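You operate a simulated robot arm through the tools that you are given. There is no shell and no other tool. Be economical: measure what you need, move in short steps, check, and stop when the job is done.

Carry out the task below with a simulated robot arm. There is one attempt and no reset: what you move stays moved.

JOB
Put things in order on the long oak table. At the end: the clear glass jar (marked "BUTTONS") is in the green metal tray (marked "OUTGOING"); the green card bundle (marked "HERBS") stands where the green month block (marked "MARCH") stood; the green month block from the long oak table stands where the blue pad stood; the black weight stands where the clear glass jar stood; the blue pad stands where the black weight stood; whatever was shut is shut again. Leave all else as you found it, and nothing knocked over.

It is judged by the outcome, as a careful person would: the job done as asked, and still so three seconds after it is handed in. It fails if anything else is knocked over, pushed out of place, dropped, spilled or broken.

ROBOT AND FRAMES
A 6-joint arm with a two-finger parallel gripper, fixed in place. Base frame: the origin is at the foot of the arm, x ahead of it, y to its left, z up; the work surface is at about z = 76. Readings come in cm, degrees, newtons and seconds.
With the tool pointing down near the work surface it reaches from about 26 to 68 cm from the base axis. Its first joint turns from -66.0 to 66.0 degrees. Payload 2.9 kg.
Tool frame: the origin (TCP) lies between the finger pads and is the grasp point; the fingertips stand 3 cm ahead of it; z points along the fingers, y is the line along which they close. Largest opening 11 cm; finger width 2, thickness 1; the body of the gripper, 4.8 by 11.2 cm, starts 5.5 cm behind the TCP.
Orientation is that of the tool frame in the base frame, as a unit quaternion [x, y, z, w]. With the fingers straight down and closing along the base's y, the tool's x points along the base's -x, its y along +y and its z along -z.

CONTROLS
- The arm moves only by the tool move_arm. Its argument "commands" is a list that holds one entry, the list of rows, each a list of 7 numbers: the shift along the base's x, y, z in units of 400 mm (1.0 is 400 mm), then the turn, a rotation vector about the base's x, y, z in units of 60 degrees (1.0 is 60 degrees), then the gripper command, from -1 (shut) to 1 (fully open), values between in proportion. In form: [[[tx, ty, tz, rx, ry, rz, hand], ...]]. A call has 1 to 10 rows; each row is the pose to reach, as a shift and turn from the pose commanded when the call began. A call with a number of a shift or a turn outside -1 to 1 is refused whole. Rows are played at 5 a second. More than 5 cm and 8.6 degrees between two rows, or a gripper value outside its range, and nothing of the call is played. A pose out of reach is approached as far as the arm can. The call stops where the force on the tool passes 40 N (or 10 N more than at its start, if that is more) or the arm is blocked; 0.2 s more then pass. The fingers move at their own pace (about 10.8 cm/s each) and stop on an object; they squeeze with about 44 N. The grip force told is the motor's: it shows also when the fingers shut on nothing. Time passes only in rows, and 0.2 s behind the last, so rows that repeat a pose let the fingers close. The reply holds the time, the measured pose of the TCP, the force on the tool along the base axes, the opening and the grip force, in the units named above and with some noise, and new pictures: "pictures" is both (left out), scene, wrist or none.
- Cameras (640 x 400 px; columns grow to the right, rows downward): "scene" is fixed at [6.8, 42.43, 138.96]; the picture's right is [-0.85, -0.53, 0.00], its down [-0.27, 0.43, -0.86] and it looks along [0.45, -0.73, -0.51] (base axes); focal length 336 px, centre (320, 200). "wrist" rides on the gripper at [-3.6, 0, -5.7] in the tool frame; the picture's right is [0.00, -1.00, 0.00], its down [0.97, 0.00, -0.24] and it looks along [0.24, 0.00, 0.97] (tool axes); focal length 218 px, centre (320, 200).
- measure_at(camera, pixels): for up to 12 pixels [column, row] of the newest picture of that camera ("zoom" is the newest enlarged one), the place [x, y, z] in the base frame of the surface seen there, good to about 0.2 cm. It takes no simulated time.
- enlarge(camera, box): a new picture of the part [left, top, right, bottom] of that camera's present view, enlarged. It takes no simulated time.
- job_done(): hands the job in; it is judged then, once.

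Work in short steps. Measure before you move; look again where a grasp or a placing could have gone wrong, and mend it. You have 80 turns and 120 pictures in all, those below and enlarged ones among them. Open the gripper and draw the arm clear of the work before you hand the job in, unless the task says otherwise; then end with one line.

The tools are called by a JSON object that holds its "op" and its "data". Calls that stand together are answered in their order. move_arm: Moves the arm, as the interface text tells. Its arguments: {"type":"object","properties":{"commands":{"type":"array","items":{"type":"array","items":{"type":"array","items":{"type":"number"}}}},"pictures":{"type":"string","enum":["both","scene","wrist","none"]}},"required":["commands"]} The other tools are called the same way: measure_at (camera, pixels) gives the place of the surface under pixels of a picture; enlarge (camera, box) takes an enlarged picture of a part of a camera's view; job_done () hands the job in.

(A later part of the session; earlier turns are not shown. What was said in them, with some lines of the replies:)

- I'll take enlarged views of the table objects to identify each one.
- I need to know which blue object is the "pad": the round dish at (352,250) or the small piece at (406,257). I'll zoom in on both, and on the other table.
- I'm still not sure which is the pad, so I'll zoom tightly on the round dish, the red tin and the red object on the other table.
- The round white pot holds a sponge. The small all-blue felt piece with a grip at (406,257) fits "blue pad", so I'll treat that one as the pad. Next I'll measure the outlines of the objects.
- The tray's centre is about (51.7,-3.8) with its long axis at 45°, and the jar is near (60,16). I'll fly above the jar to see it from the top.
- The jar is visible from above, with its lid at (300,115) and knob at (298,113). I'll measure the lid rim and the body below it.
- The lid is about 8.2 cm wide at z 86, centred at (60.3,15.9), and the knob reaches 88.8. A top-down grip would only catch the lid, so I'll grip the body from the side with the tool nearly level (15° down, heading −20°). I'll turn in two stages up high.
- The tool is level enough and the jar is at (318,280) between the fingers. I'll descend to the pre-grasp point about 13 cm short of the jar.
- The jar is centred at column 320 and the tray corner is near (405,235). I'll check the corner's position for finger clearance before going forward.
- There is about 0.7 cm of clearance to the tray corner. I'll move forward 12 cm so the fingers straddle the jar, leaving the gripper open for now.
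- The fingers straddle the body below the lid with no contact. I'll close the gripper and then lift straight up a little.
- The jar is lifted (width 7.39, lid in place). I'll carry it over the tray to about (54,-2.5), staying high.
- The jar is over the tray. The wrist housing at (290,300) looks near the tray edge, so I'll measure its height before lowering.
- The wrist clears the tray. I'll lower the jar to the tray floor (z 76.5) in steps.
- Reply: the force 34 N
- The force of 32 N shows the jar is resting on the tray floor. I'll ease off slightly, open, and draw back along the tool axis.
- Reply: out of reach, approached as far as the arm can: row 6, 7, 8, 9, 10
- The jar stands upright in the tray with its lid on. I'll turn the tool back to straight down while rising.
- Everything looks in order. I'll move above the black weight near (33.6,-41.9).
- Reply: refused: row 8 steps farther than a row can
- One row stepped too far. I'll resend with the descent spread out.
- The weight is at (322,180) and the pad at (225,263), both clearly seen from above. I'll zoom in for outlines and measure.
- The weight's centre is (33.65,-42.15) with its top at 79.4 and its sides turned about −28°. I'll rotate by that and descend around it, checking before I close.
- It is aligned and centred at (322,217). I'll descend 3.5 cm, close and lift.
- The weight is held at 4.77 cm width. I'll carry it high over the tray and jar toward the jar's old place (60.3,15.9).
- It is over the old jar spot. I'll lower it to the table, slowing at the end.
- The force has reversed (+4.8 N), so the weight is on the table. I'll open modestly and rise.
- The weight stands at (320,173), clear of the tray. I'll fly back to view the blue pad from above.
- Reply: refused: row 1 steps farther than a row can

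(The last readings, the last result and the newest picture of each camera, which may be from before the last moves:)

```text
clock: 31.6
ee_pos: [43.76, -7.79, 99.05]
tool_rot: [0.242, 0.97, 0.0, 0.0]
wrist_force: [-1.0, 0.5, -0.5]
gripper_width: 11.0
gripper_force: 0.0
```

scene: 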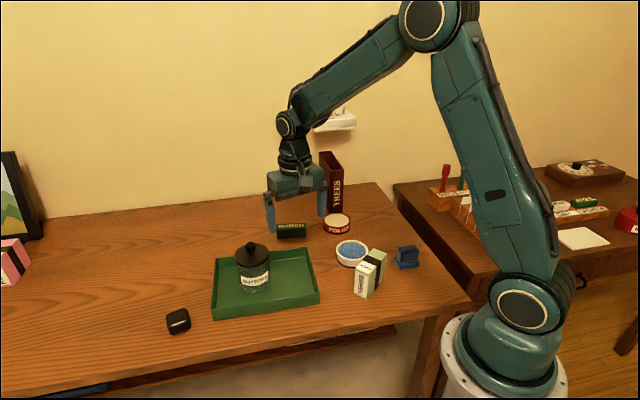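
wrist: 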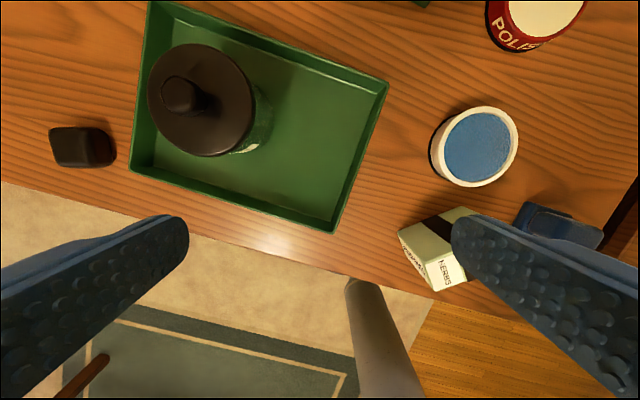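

The first leg was refused but the second played safely. I'll continue to above the pad.

{"op": "move_arm", "data": {"commands": [[[-0.065, -0.085, 0, 0, 0, 0, 1], [-0.13, -0.17, 0, 0, 0, 0, 1], [-0.195, -0.255, 0, 0, 0, 0, 1], [-0.26, -0.34, 0, 0, 0, 0, 1], [-0.325, -0.425, 0, 0, 0, 0, 1], [-0.39, -0.51, 0, 0, 0, 0, 1], [-0.455, -0.593, 0, 0, 0, 0, 1], [-0.455, -0.593, 0, 0, 0, 0, 1]]]}}

```text
clock: 33.4
ee_pos: [25.45, -31.49, 98.88]
tool_rot: [0.241, 0.971, 0.0, 0.0]
wrist_force: [0.1, 0.2, 0.3]
gripper_width: 11.01
gripper_force: 0.1
```

scene: 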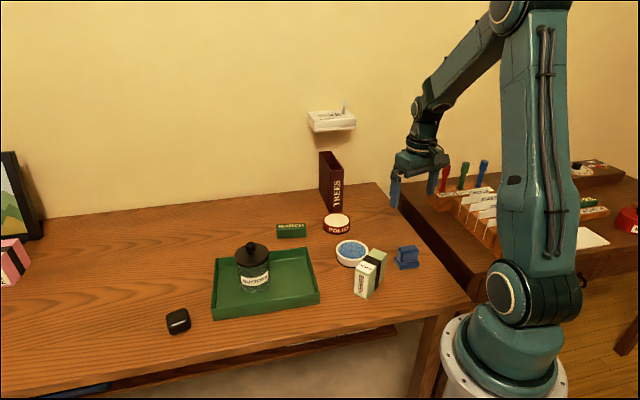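
wrist: 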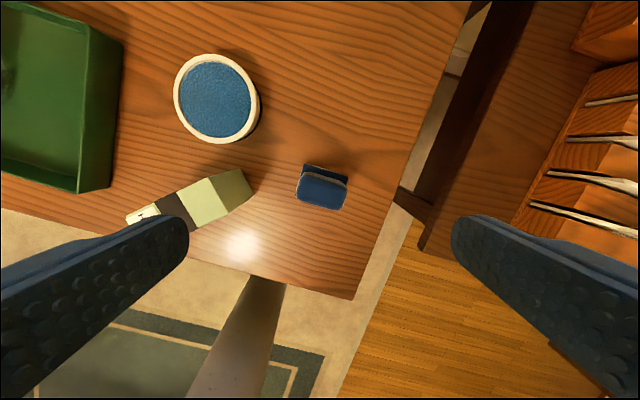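

{"op": "enlarge", "data": {"camera": "wrist", "box": [272, 150, 368, 222]}}

```text
5.56 times, centred on (320, 186) of wrist
```

zoom: 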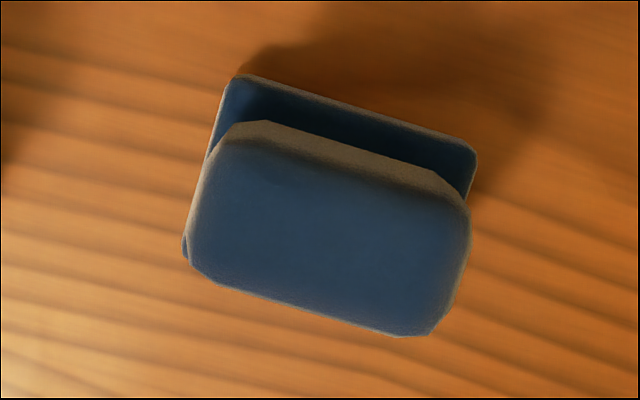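

The zoomed view shows the grip block standing on its base plate. I'll measure the corners of both.

{"op": "measure_at", "data": {"camera": "zoom", "pixels": [[240, 85], [468, 155], [225, 150], [445, 215], [210, 255], [400, 320], [320, 230], [350, 130], [189, 250], [440, 300], [270, 130], [430, 180]]}}

```text
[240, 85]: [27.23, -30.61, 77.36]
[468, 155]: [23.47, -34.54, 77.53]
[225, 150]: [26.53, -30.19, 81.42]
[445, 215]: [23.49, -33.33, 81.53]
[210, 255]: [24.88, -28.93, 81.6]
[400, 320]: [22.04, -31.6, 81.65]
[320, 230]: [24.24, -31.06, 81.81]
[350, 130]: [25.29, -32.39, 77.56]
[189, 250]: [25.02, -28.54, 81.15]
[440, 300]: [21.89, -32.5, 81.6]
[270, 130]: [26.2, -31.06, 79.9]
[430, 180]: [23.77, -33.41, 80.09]
```

The block's top is centred at (24.2,-31.1), 4.5 cm long along 45°, and the base plate's top is at 77.6. I'll turn −17° so the fingers close along its length, and descend partway.

{"op": "move_arm", "data": {"commands": [[[-0.008, 0.002, -0.1, 0, 0, -0.09, 0.5], [-0.016, 0.004, -0.2, 0, 0, -0.18, 0.5], [-0.031, 0.0085, -0.3, 0, 0, -0.283, 0.5], [-0.031, 0.0085, -0.36, 0, 0, -0.283, 0.5], [-0.031, 0.0085, -0.36, 0, 0, -0.283, 0.5]]], "pictures": "wrist"}}

```text
clock: 34.6
ee_pos: [24.35, -31.15, 84.54]
tool_rot: [0.383, 0.924, 0.0, 0.0]
wrist_force: [-0.3, -0.1, -0.9]
gripper_width: 8.26
gripper_force: 0.0
```

wrist: 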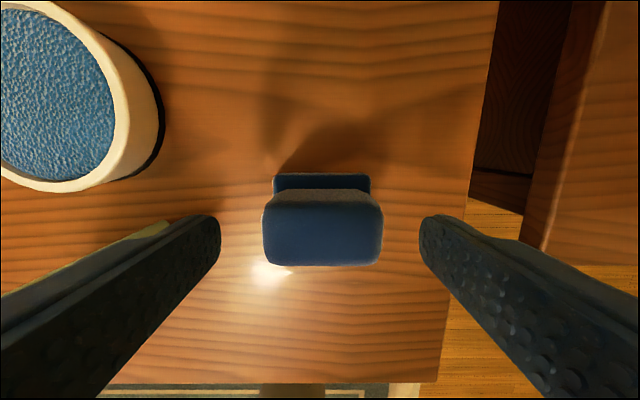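

It is aligned. I'll descend to z 80.9, close and lift.

{"op": "move_arm", "data": {"commands": [[[0, 0, -0.05, 0, 0, 0, 0.5], [0, 0, -0.09, 0, 0, 0, 0.5], [0, 0, -0.09, 0, 0, 0, -1], [0, 0, -0.09, 0, 0, 0, -1], [0, 0, -0.09, 0, 0, 0, -1], [0, 0, -0.04, 0, 0, 0, -1], [0, 0, 0.05, 0, 0, 0, -1], [0, 0, 0.15, 0, 0, 0, -1], [0, 0, 0.15, 0, 0, 0, -1]]]}}

```text
clock: 36.6
ee_pos: [24.53, -30.98, 90.77]
tool_rot: [0.383, 0.924, 0.0, 0.0]
wrist_force: [-0.5, 0.0, -1.2]
gripper_width: 5.51
gripper_force: 43.9
```

scene: 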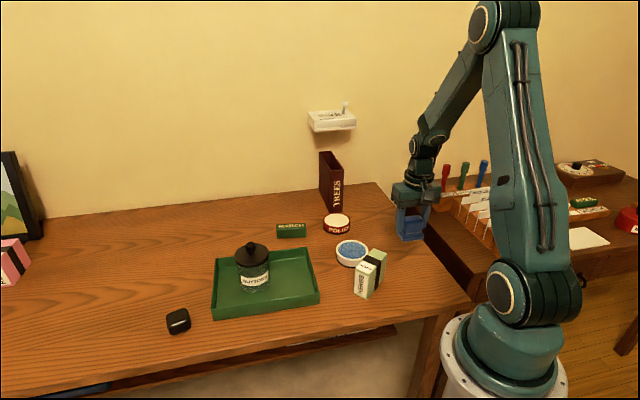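
wrist: 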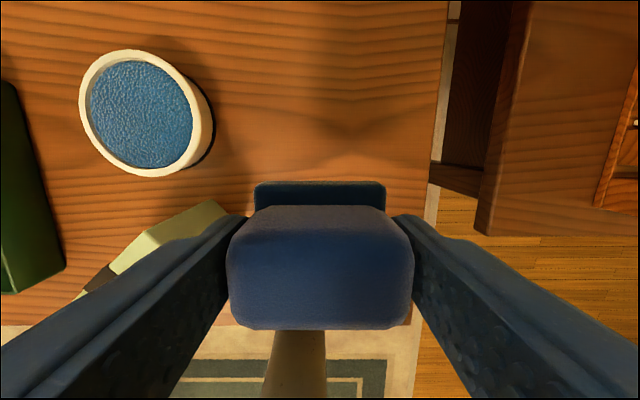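

The pad is held (5.51 cm). I'll carry it to the weight's old place (33.65,-42.15) and check the pose before lowering.

{"op": "move_arm", "data": {"commands": [[[0.057, -0.07, 0, 0, 0, 0, -1], [0.114, -0.14, 0, 0, 0, 0, -1], [0.171, -0.21, -0.02, 0, 0, 0, -1], [0.229, -0.279, -0.06, 0, 0, 0, -1], [0.229, -0.279, -0.15, 0, 0, 0, -1], [0.229, -0.279, -0.2, 0, 0, 0, -1], [0.229, -0.279, -0.2, 0, 0, 0, -1]]]}}

```text
clock: 38.2
ee_pos: [33.8, -42.42, 82.54]
tool_rot: [0.382, 0.924, 0.0, -0.001]
wrist_force: [-0.9, -0.8, -0.2]
gripper_width: 5.5
gripper_force: 43.4
```

scene: 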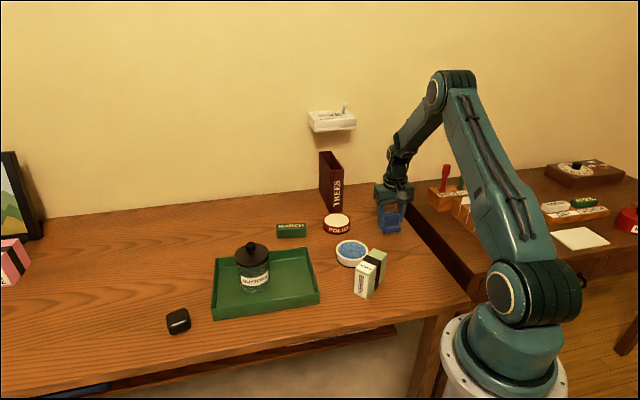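
wrist: 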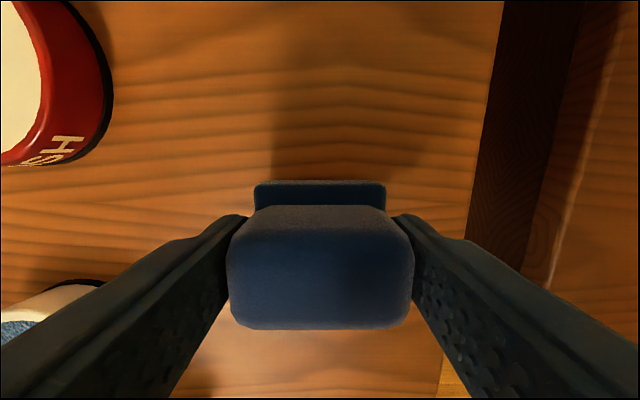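

Close to target. I'll lower the last 1.6 cm with a small correction.

{"op": "move_arm", "data": {"commands": [[[-0.003, 0.006, -0.02, 0, 0, 0, -1], [-0.003, 0.006, -0.034, 0, 0, 0, -1], [-0.003, 0.006, -0.04, 0, 0, 0, -1], [-0.003, 0.006, -0.04, 0, 0, 0, -1]]], "pictures": "none"}}

```text
clock: 39.2
ee_pos: [33.58, -42.25, 81.05]
tool_rot: [0.382, 0.924, 0.0, 0.0]
wrist_force: [-0.1, 0.9, 1.1]
gripper_width: 5.52
gripper_force: 43.5
```

The force has gone slightly positive and the height is within 0.1 cm of the grasp height. I'll nudge down a little more, release and rise.

{"op": "move_arm", "data": {"commands": [[[0, 0, -0.004, 0, 0, 0, -1], [0, 0, -0.004, 0, 0, 0, 0.3], [0, 0, -0.004, 0, 0, 0, 0.3], [0, 0, -0.004, 0, 0, 0, 0.3], [0, 0, 0.06, 0, 0, 0, 0.3], [0, 0, 0.16, 0, 0, 0, 0.3], [0, 0, 0.28, 0, 0, 0, 0.3], [0, 0, 0.4, 0, 0, 0, 0.5], [0, 0, 0.5, 0, 0, 0, 0.5]]]}}

```text
clock: 41.2
ee_pos: [33.22, -42.22, 101.08]
tool_rot: [0.382, 0.924, 0.0, -0.001]
wrist_force: [0.0, -0.9, 0.1]
gripper_width: 8.25
gripper_force: 0.0
```

scene: 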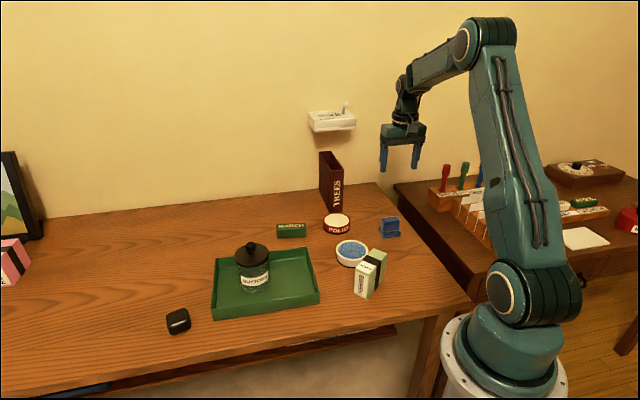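
wrist: 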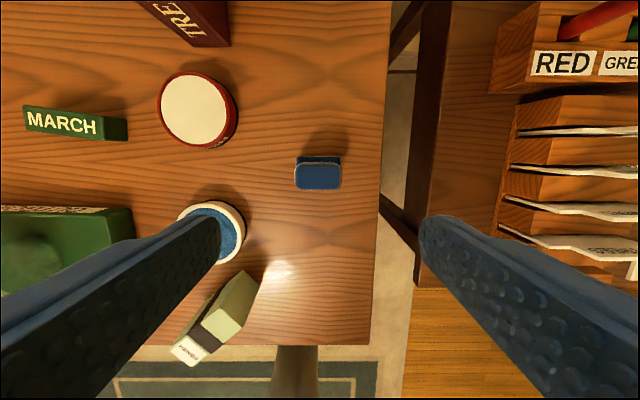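

The pad stands at (318,175), where the weight was. Next I'll go above the MARCH block near (58.5,-25.2).

{"op": "move_arm", "data": {"commands": [[[0.09, 0.06, 0, 0, 0, 0, 1], [0.18, 0.12, 0, 0, 0, 0, 1], [0.27, 0.18, 0, 0, 0, 0, 1], [0.36, 0.24, 0, 0, 0, 0, 1], [0.45, 0.3, -0.02, 0, 0, 0, 1], [0.54, 0.36, -0.05, 0, 0, 0, 1], [0.625, 0.42, -0.1, 0, 0, 0, 1], [0.625, 0.42, -0.15, 0, 0, 0, 1], [0.625, 0.42, -0.15, 0, 0, 0, 1]]]}}

```text
clock: 43.2
ee_pos: [58.71, -25.32, 95.22]
tool_rot: [0.382, 0.924, 0.0, 0.0]
wrist_force: [0.4, 0.1, 0.4]
gripper_width: 11.01
gripper_force: 0.0
```

scene: 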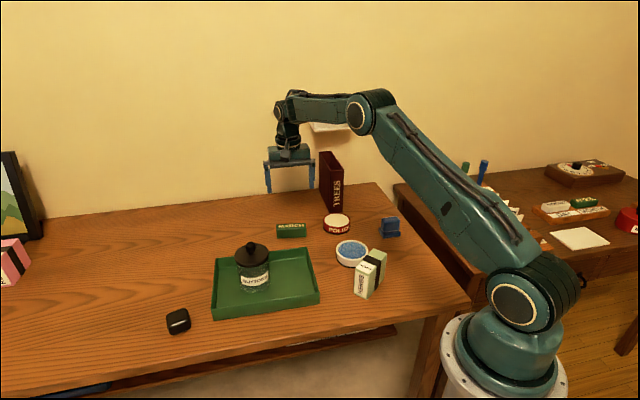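
wrist: 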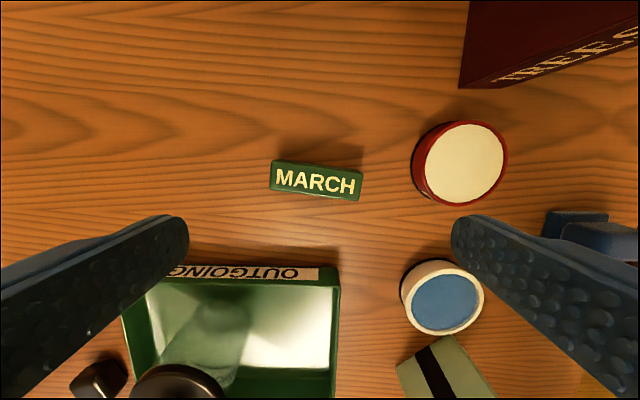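

I'll measure the MARCH block's top corners.

{"op": "enlarge", "data": {"camera": "wrist", "box": [256, 140, 384, 220]}}

{"op": "measure_at", "data": {"camera": "wrist", "pixels": [[273, 164], [360, 176], [272, 188], [357, 197], [316, 180], [432, 290], [462, 160]]}}

```text
5.00 times, centred on (320, 180) of wrist
```

zoom: 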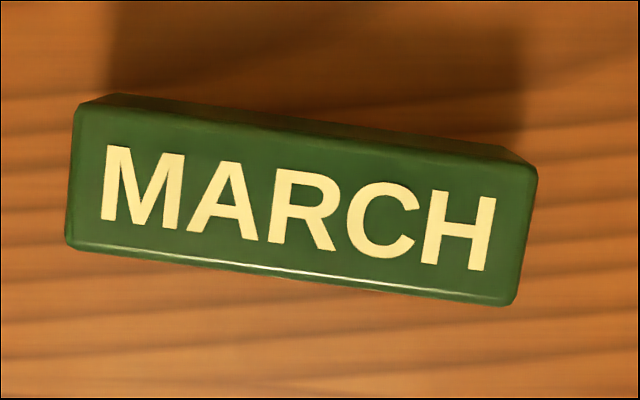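

```text
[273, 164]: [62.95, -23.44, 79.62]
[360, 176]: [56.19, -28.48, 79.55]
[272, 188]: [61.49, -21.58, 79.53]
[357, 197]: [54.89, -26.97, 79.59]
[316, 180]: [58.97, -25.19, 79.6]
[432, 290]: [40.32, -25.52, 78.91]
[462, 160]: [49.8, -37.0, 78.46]
```

The centre is (58.9,-25.1), 8.4 cm long at 38°. I'll turn −7°, descend to just above it and check the end clearance.

{"op": "move_arm", "data": {"commands": [[[0.003, 0.004, -0.1, 0, 0, -0.06, 1], [0.004, 0.005, -0.2, 0, 0, -0.12, 1], [0.004, 0.005, -0.29, 0, 0, -0.12, 1], [0.004, 0.005, -0.29, 0, 0, -0.12, 1]]], "pictures": "wrist"}}

```text
clock: 44.2
ee_pos: [58.53, -25.08, 83.67]
tool_rot: [0.44, 0.898, 0.0, -0.001]
wrist_force: [-0.5, -0.1, 0.1]
gripper_width: 11.01
gripper_force: 0.0
```

wrist: 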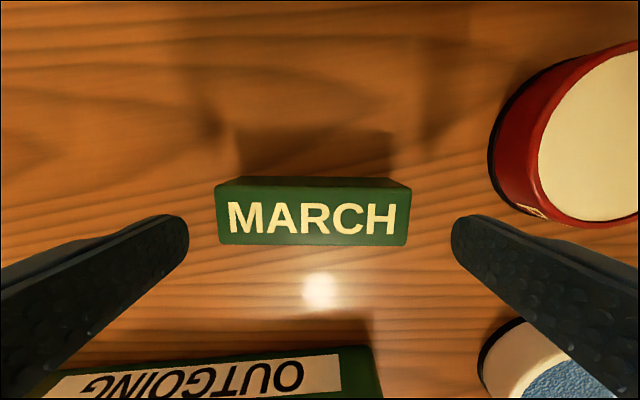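

It fits between the fingers with a slight offset. I'll correct by 0.3 cm, descend, close and lift.

{"op": "move_arm", "data": {"commands": [[[0.008, 0.003, -0.04, 0, 0, 0, 1], [0.008, 0.003, -0.104, 0, 0, 0, 1], [0.008, 0.003, -0.104, 0, 0, 0, -1], [0.008, 0.003, -0.104, 0, 0, 0, -1], [0.008, 0.003, -0.104, 0, 0, 0, -1], [0.008, 0.003, -0.06, 0, 0, 0, -1], [0.008, 0.003, 0.05, 0, 0, 0, -1], [0.008, 0.003, 0.15, 0, 0, 0, -1], [0.008, 0.003, 0.25, 0, 0, 0, -1], [0.008, 0.003, 0.35, 0, 0, 0, -1]]]}}

```text
clock: 46.4
ee_pos: [59.32, -25.06, 97.4]
tool_rot: [0.44, 0.898, 0.0, 0.0]
wrist_force: [0.2, -0.6, -1.0]
gripper_width: 9.14
gripper_force: 44.3
```

scene: 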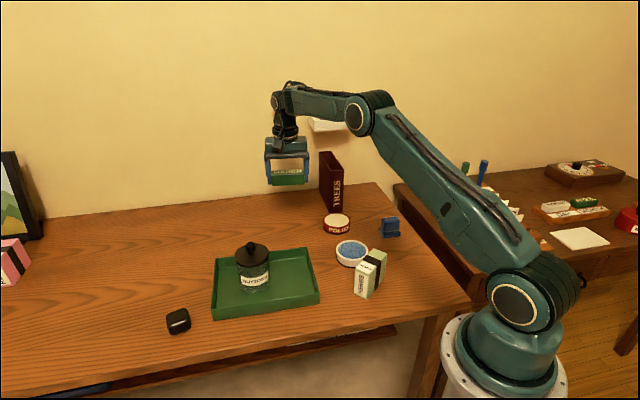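
wrist: 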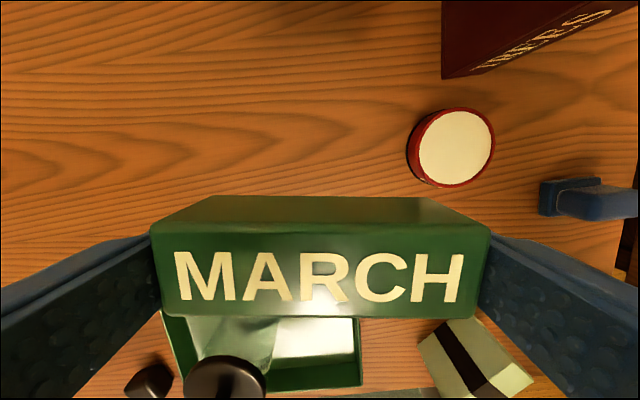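

MARCH is held firmly (9.14 cm). I'll carry it to the pad's old place (24.1,-31.2).

{"op": "move_arm", "data": {"commands": [[[-0.11, -0.019, 0, 0, 0, 0, -1], [-0.22, -0.038, 0, 0, 0, 0, -1], [-0.33, -0.058, 0, 0, 0, 0, -1], [-0.44, -0.077, 0, 0, 0, 0, -1], [-0.55, -0.097, 0, 0, 0, 0, -1], [-0.66, -0.116, 0, 0, 0, 0, -1], [-0.77, -0.136, 0, 0, 0, 0, -1], [-0.88, -0.155, 0, 0, 0, 0, -1], [-0.88, -0.155, -0.1, 0, 0, 0, -1], [-0.88, -0.155, -0.2, 0, 0, 0, -1]]]}}

```text
clock: 48.6
ee_pos: [23.79, -31.3, 89.26]
tool_rot: [0.44, 0.898, 0.0, 0.0]
wrist_force: [-0.3, -0.2, -0.7]
gripper_width: 9.15
gripper_force: 43.7
```

scene: 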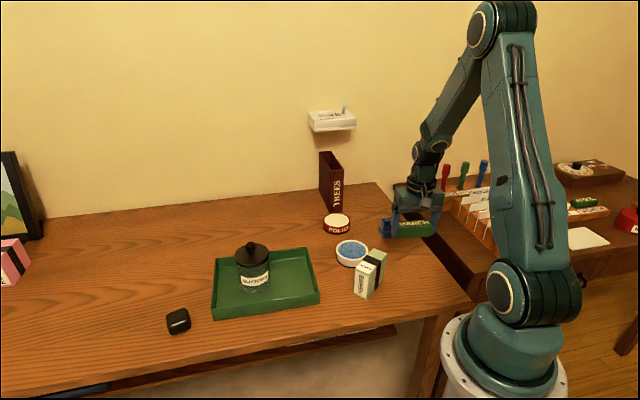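
wrist: 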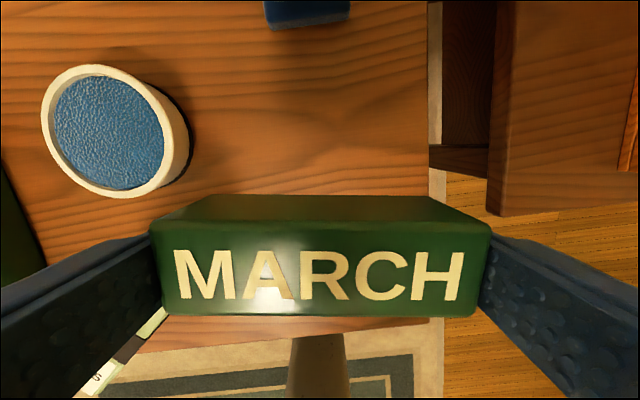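

I'll check how near HERBS is to the left finger before lowering.

{"op": "measure_at", "data": {"camera": "wrist", "pixels": [[163, 311], [150, 325], [128, 345], [160, 318]]}}

{"op": "measure_at", "data": {"camera": "scene", "pixels": [[366, 248], [385, 254], [374, 271], [358, 265], [365, 296], [382, 275]]}}

```text
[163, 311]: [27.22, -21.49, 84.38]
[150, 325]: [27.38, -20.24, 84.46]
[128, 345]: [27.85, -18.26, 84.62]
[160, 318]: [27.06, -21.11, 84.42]
```

```text
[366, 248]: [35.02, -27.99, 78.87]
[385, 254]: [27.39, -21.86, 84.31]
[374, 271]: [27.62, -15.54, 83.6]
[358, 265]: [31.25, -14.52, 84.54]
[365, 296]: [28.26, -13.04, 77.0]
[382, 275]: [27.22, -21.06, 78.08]
```

HERBS' nearest corner is at (27.2,-21.9), about 6 cm clear. I'll lower MARCH to the table.

{"op": "move_arm", "data": {"commands": [[[0.007, 0.002, -0.09, 0, 0, 0, -1], [0.007, 0.002, -0.17, 0, 0, 0, -1], [0.007, 0.002, -0.22, 0, 0, 0, -1], [0.007, 0.002, -0.238, 0, 0, 0, -1], [0.007, 0.002, -0.243, 0, 0, 0, -1], [0.007, 0.002, -0.243, 0, 0, 0, -1]]]}}

```text
clock: 50.0
ee_pos: [24.11, -31.08, 79.64]
tool_rot: [0.441, 0.898, 0.0, 0.0]
wrist_force: [-0.4, 0.2, -1.2]
gripper_width: 9.12
gripper_force: 43.9
```

scene: 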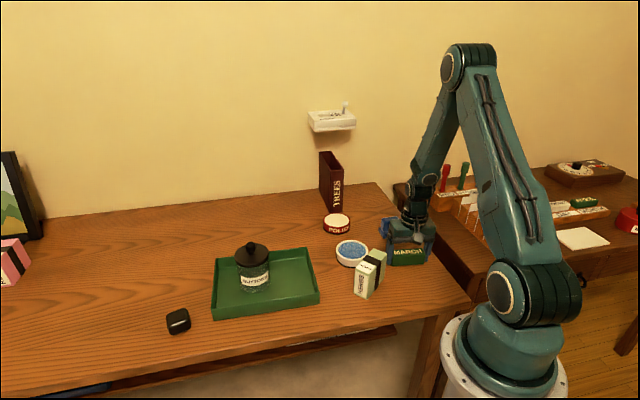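
wrist: 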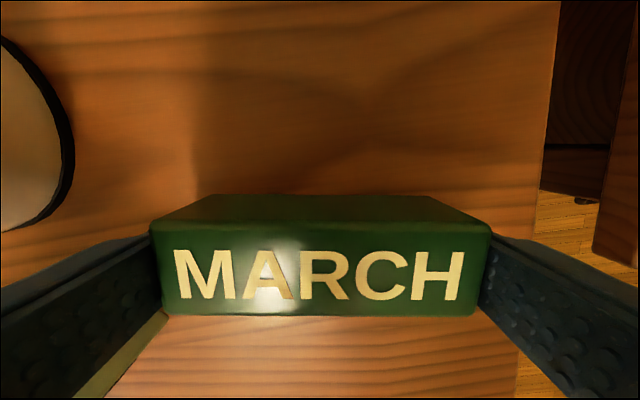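

It is not quite touching yet (force −1.2 N). I'll lower 0.3 cm more in small steps.

{"op": "move_arm", "data": {"commands": [[[0, 0, -0.003, 0, 0, 0, -1], [0, 0, -0.006, 0, 0, 0, -1], [0, 0, -0.006, 0, 0, 0, -1]]], "pictures": "none"}}

```text
clock: 50.8
ee_pos: [24.16, -31.09, 79.58]
tool_rot: [0.44, 0.898, 0.001, 0.0]
wrist_force: [-0.8, 1.2, -0.5]
gripper_width: 9.11
gripper_force: 43.6
```

{"op": "move_arm", "data": {"commands": [[[0, 0, -0.003, 0, 0, 0, -1], [0, 0, -0.006, 0, 0, 0, -1], [0, 0, -0.006, 0, 0, 0, -1]]], "pictures": "none"}}

```text
clock: 51.6
ee_pos: [24.13, -31.14, 79.4]
tool_rot: [0.44, 0.898, 0.0, 0.0]
wrist_force: [0.2, -0.5, -0.3]
gripper_width: 9.13
gripper_force: 44.2
```

Still no contact at 79.4. I'll continue gently.

{"op": "move_arm", "data": {"commands": [[[0, 0, -0.003, 0, 0, 0, -1], [0, 0, -0.006, 0, 0, 0, -1], [0, 0, -0.006, 0, 0, 0, -1]]], "pictures": "none"}}

```text
clock: 52.4
ee_pos: [24.01, -31.16, 79.01]
tool_rot: [0.44, 0.898, 0.0, 0.0]
wrist_force: [-4.1, 4.1, 21.3]
gripper_width: 9.14
gripper_force: 43.7
```

Contact now (21 N). I'll ease up slightly, release, and rise.

{"op": "move_arm", "data": {"commands": [[[0, 0, 0.004, 0, 0, 0, -1], [0, 0, 0.004, 0, 0, 0, 1], [0, 0, 0.004, 0, 0, 0, 1], [0, 0, 0.004, 0, 0, 0, 1], [0, 0, 0.05, 0, 0, 0, 1], [0, 0, 0.14, 0, 0, 0, 1], [0, 0, 0.26, 0, 0, 0, 1], [0, 0, 0.38, 0, 0, 0, 1], [0, 0, 0.48, 0, 0, 0, 1]]]}}

```text
clock: 54.4
ee_pos: [24.01, -31.12, 98.4]
tool_rot: [0.44, 0.898, 0.0, 0.0]
wrist_force: [-0.1, -0.3, -0.2]
gripper_width: 11.01
gripper_force: 0.0
```

scene: 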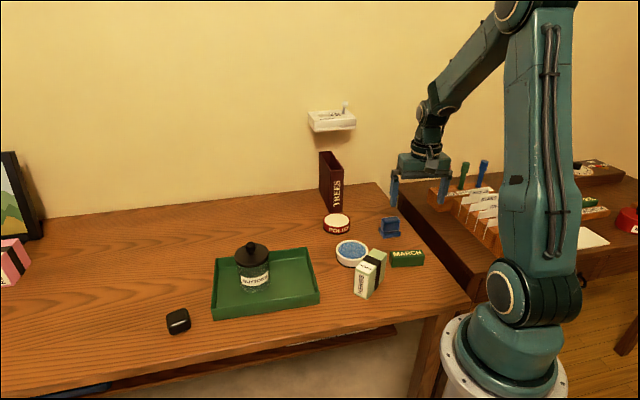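
wrist: 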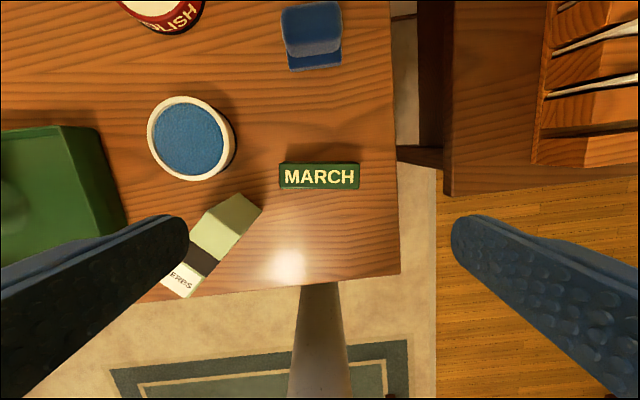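

MARCH stands at (320,176), in the pad's old place. I'll move above HERBS, turning to align with its thin side.

{"op": "move_arm", "data": {"commands": [[[0.0265, 0.065, 0.01, 0, 0, -0.12, 1], [0.053, 0.13, 0.02, 0, 0, -0.24, 1], [0.08, 0.195, 0.03, 0, 0, -0.36, 1], [0.106, 0.26, 0.04, 0, 0, -0.48, 1], [0.1325, 0.325, 0.05, 0, 0, -0.6, 1], [0.1325, 0.325, 0.05, 0, 0, -0.717, 1], [0.1325, 0.325, 0.05, 0, 0, -0.717, 1]]]}}

```text
clock: 56.0
ee_pos: [29.34, -18.07, 100.32]
tool_rot: [0.739, 0.674, 0.001, -0.001]
wrist_force: [-0.1, 0.2, -0.5]
gripper_width: 11.01
gripper_force: 0.0
```

scene: 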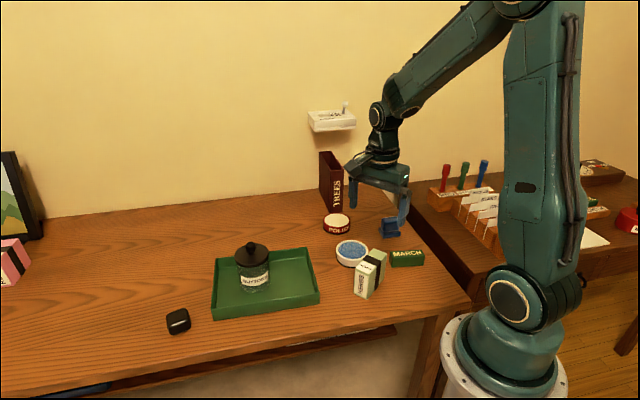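
wrist: 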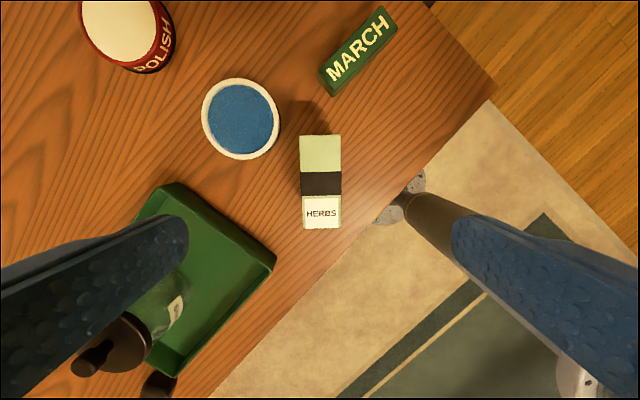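

Herbs is aligned with the fingers at (321,182). I'll measure its top and the clearance to the dish.

{"op": "measure_at", "data": {"camera": "wrist", "pixels": [[303, 140], [338, 138], [304, 225], [338, 225], [321, 182], [275, 130], [240, 155], [300, 190], [341, 190]]}}

```text
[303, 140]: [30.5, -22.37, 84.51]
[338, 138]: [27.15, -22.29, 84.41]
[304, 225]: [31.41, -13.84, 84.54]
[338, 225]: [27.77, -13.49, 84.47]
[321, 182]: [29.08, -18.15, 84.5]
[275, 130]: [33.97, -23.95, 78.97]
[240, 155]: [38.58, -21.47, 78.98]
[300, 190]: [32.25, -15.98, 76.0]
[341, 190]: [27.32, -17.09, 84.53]
```

HERBS is 3.6 × 8.7 cm, centred at (29.2,-18.0) with its top at 84.5. I'll descend to z 80.5 with a moderate opening.

{"op": "move_arm", "data": {"commands": [[[-0.003, 0.002, -0.1, 0, 0, 0, 0.36], [-0.003, 0.002, -0.2, 0, 0, 0, 0.36], [-0.003, 0.002, -0.3, 0, 0, 0, 0.36], [-0.003, 0.002, -0.35, 0, 0, 0, 0.36], [-0.003, 0.002, -0.35, 0, 0, 0, 0.36]]], "pictures": "wrist"}}

```text
clock: 57.2
ee_pos: [29.43, -18.1, 86.1]
tool_rot: [0.739, 0.674, 0.0, 0.0]
wrist_force: [-0.4, -0.7, -0.7]
gripper_width: 7.51
gripper_force: 0.1
```

wrist: 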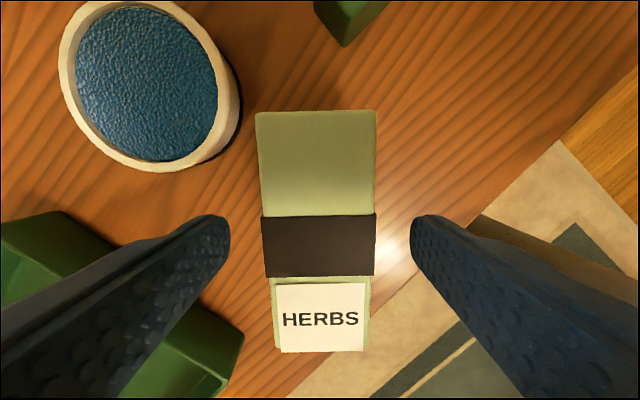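

It is aligned, with the band between the fingers. I'll descend, close and lift.

{"op": "move_arm", "data": {"commands": [[[-0.003, 0.002, -0.07, 0, 0, 0, 0.36], [-0.003, 0.002, -0.14, 0, 0, 0, 0.36], [-0.003, 0.002, -0.14, 0, 0, 0, 0.36], [-0.003, 0.002, -0.14, 0, 0, 0, -1], [-0.003, 0.002, -0.14, 0, 0, 0, -1], [-0.003, 0.002, -0.14, 0, 0, 0, -1]]], "pictures": "none"}}

{"op": "move_arm", "data": {"commands": [[[0, 0, 0.04, 0, 0, 0, -1], [0, 0, 0.12, 0, 0, 0, -1], [0, 0, 0.22, 0, 0, 0, -1], [0, 0, 0.32, 0, 0, 0, -1], [0, 0, 0.42, 0, 0, 0, -1], [0, 0, 0.5, 0, 0, 0, -1], [0, 0, 0.5, 0, 0, 0, -1]]]}}

```text
clock: 58.6
ee_pos: [29.12, -17.98, 80.68]
tool_rot: [0.738, 0.674, -0.001, 0.0]
wrist_force: [0.0, 0.2, 0.1]
gripper_width: 3.97
gripper_force: 43.7
```

```text
clock: 60.2
ee_pos: [29.12, -18.15, 100.59]
tool_rot: [0.738, 0.675, -0.001, 0.0]
wrist_force: [-0.5, -1.0, -1.0]
gripper_width: 4.0
gripper_force: 44.0
```

scene: 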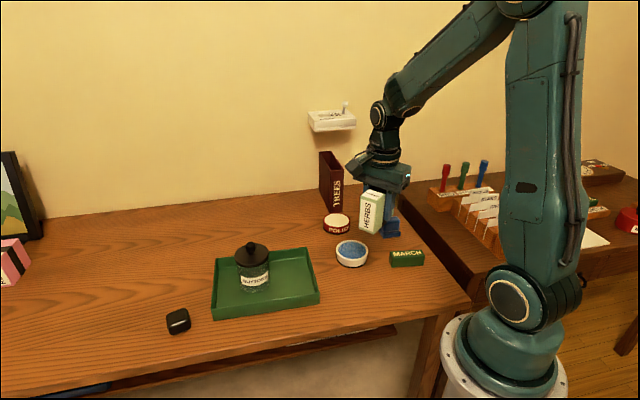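
wrist: 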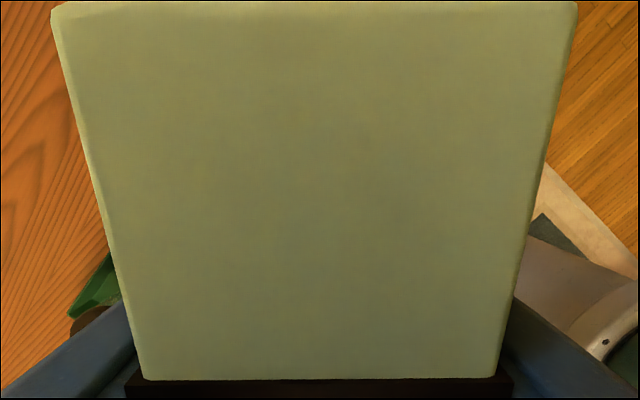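

HERBS is held (4.0 cm). I'll carry it to MARCH's old place (58.9,-25.1).

{"op": "move_arm", "data": {"commands": [[[0.105, -0.0245, 0, 0, 0, 0, -1], [0.21, -0.049, 0, 0, 0, 0, -1], [0.315, -0.0735, 0, 0, 0, 0, -1], [0.42, -0.098, 0, 0, 0, 0, -1], [0.525, -0.1225, 0, 0, 0, 0, -1], [0.63, -0.147, 0, 0, 0, 0, -1], [0.745, -0.174, 0, 0, 0, 0, -1], [0.745, -0.174, -0.1, 0, 0, 0, -1], [0.745, -0.174, -0.2, 0, 0, 0, -1], [0.745, -0.174, -0.3, 0, 0, 0, -1]]]}}

```text
clock: 62.4
ee_pos: [59.02, -24.82, 88.5]
tool_rot: [0.739, 0.674, -0.001, -0.001]
wrist_force: [0.2, 0.4, -1.5]
gripper_width: 3.99
gripper_force: 43.5
```

scene: 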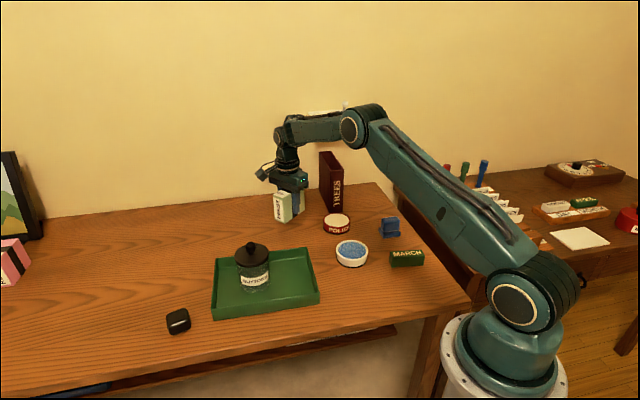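
wrist: 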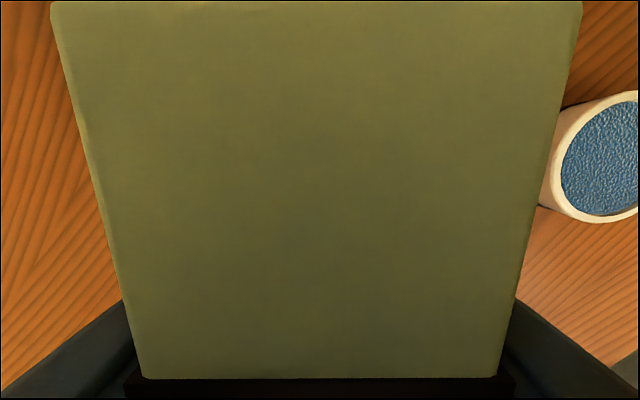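

I'll lower to the table, gently near the end (target z about 80.7).

{"op": "move_arm", "data": {"commands": [[[-0.003, -0.005, -0.08, 0, 0, 0, -1], [-0.003, -0.005, -0.15, 0, 0, 0, -1], [-0.003, -0.005, -0.18, 0, 0, 0, -1], [-0.003, -0.005, -0.188, 0, 0, 0, -1], [-0.003, -0.005, -0.194, 0, 0, 0, -1], [-0.003, -0.005, -0.194, 0, 0, 0, -1]]], "pictures": "scene"}}

```text
clock: 63.8
ee_pos: [58.87, -25.19, 80.83]
tool_rot: [0.739, 0.673, 0.0, 0.0]
wrist_force: [0.0, 0.4, -1.9]
gripper_width: 3.98
gripper_force: 43.9
```

scene: 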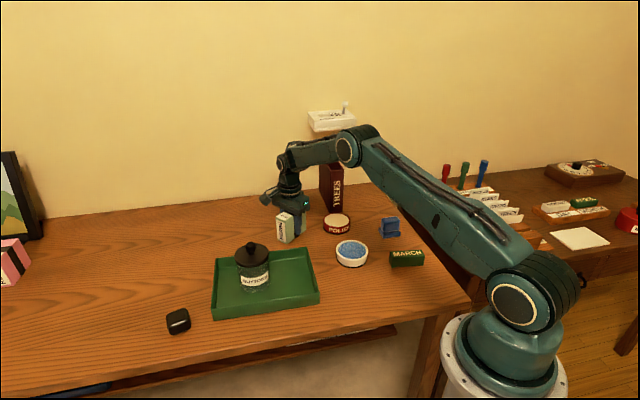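

Slightly above the table still; I'll lower in fine steps until contact.

{"op": "move_arm", "data": {"commands": [[[0, 0, -0.003, 0, 0, 0, -1], [0, 0, -0.005, 0, 0, 0, -1], [0, 0, -0.005, 0, 0, 0, -1]]], "pictures": "none"}}

{"op": "move_arm", "data": {"commands": [[[0, 0, -0.002, 0, 0, 0, -1], [0, 0, -0.003, 0, 0, 0, -1], [0, 0, -0.003, 0, 0, 0, -1]]], "pictures": "none"}}

```text
clock: 64.6
ee_pos: [58.87, -25.12, 80.7]
tool_rot: [0.738, 0.675, 0.0, 0.001]
wrist_force: [0.0, 0.5, -1.9]
gripper_width: 3.98
gripper_force: 44.6
```

```text
clock: 65.4
ee_pos: [58.77, -25.11, 80.46]
tool_rot: [0.738, 0.675, 0.0, 0.0]
wrist_force: [0.2, 1.0, 1.7]
gripper_width: 3.96
gripper_force: 43.7
```

Contact has been made (+1.7 N). I'll release and rise straight up.

{"op": "move_arm", "data": {"commands": [[[0, 0, -0.001, 0, 0, 0, -1], [0, 0, -0.001, 0, 0, 0, 0.3], [0, 0, -0.001, 0, 0, 0, 0.3], [0, 0, -0.001, 0, 0, 0, 0.3], [0, 0, 0.05, 0, 0, 0, 0.3], [0, 0, 0.15, 0, 0, 0, 0.3], [0, 0, 0.26, 0, 0, 0, 0.3], [0, 0, 0.37, 0, 0, 0, 0.3], [0, 0, 0.48, 0, 0, 0, 0.3], [0, 0, 0.58, 0, 0, 0, 0.3]]]}}

```text
clock: 67.6
ee_pos: [58.79, -24.88, 103.94]
tool_rot: [0.739, 0.674, 0.0, -0.001]
wrist_force: [-0.7, 0.0, 0.1]
gripper_width: 7.18
gripper_force: 0.1
```

scene: 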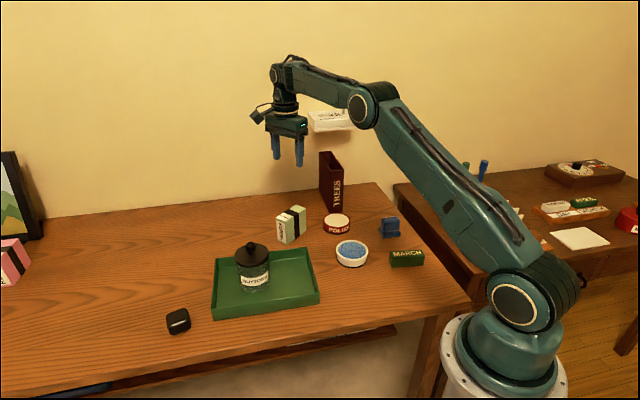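
wrist: 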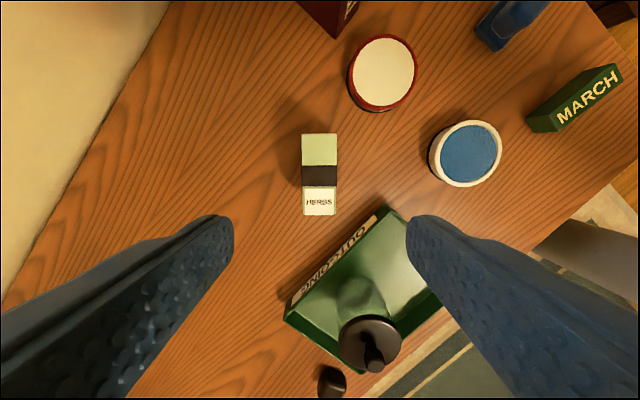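

Everything is in place and upright. I'll draw the arm back clear and take a last look.

{"op": "move_arm", "data": {"commands": [[[-0.1, 0, 0.02, 0, 0, 0, 0.5], [-0.2, 0, 0.04, 0, 0, 0, 0.5], [-0.3, 0, 0.06, 0, 0, 0, 0.5], [-0.4, 0, 0.06, 0, 0, 0, 0.5], [-0.5, 0, 0.06, 0, 0, 0, 0.5], [-0.5, 0, 0.06, 0, 0, 0, 0.5]]]}}

{"op": "enlarge", "data": {"camera": "scene", "box": [150, 180, 450, 350]}}

{"op": "measure_at", "data": {"camera": "scene", "pixels": [[307, 248], [319, 292], [213, 309], [217, 258], [352, 250], [337, 220], [390, 222], [406, 253], [178, 315], [290, 215]]}}

```text
clock: 69.0
ee_pos: [39.03, -25.04, 106.08]
tool_rot: [0.738, 0.674, 0.0, -0.001]
wrist_force: [0.1, 0.2, -0.3]
gripper_width: 8.23
gripper_force: 0.0
```

scene: 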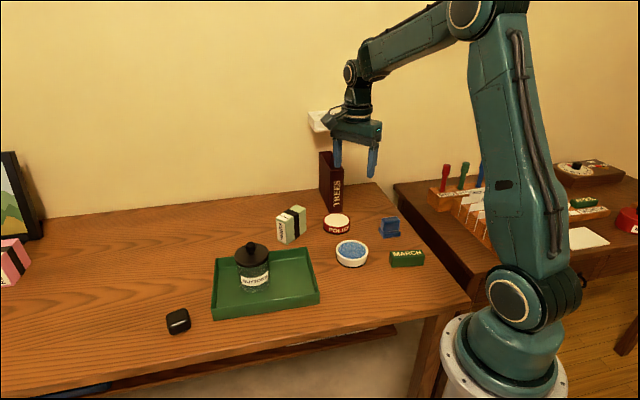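
wrist: 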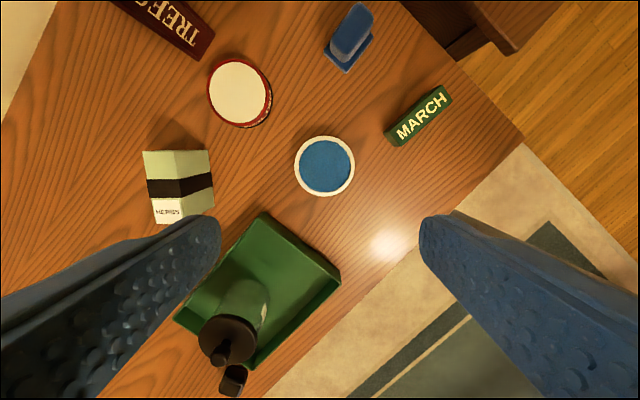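

```text
2.13 times, centred on (300, 265) of scene
```

zoom: 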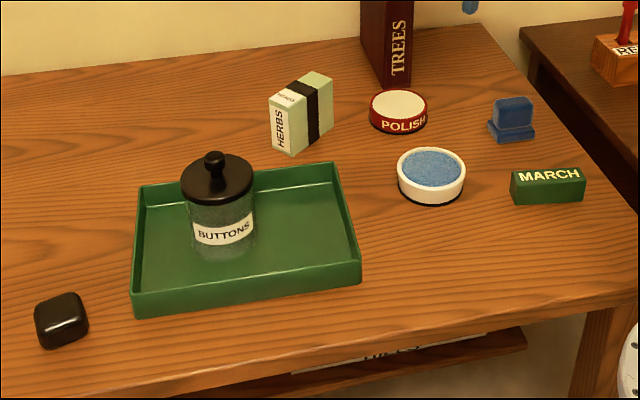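

```text
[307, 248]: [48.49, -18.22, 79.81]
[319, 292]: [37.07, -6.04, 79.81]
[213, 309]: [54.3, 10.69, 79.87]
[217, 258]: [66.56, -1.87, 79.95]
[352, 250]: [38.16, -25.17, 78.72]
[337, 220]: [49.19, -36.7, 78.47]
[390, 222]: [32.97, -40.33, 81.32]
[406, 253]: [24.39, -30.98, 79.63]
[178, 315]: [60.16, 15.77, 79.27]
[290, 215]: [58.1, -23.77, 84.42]
```

The tray, dish and tin have not moved, and each object stands in its new place. The arm is clear, so I'm handing the job in.

{"op": "job_done", "data": {}}

```text
The job is handed in.
```

I put all five objects where you asked and handed the job in. The jar's lid stayed on and nothing was knocked over. "Blue pad" could have meant two things; I took it as the small all-blue felt piece, not the round white dish with the blue sponge.
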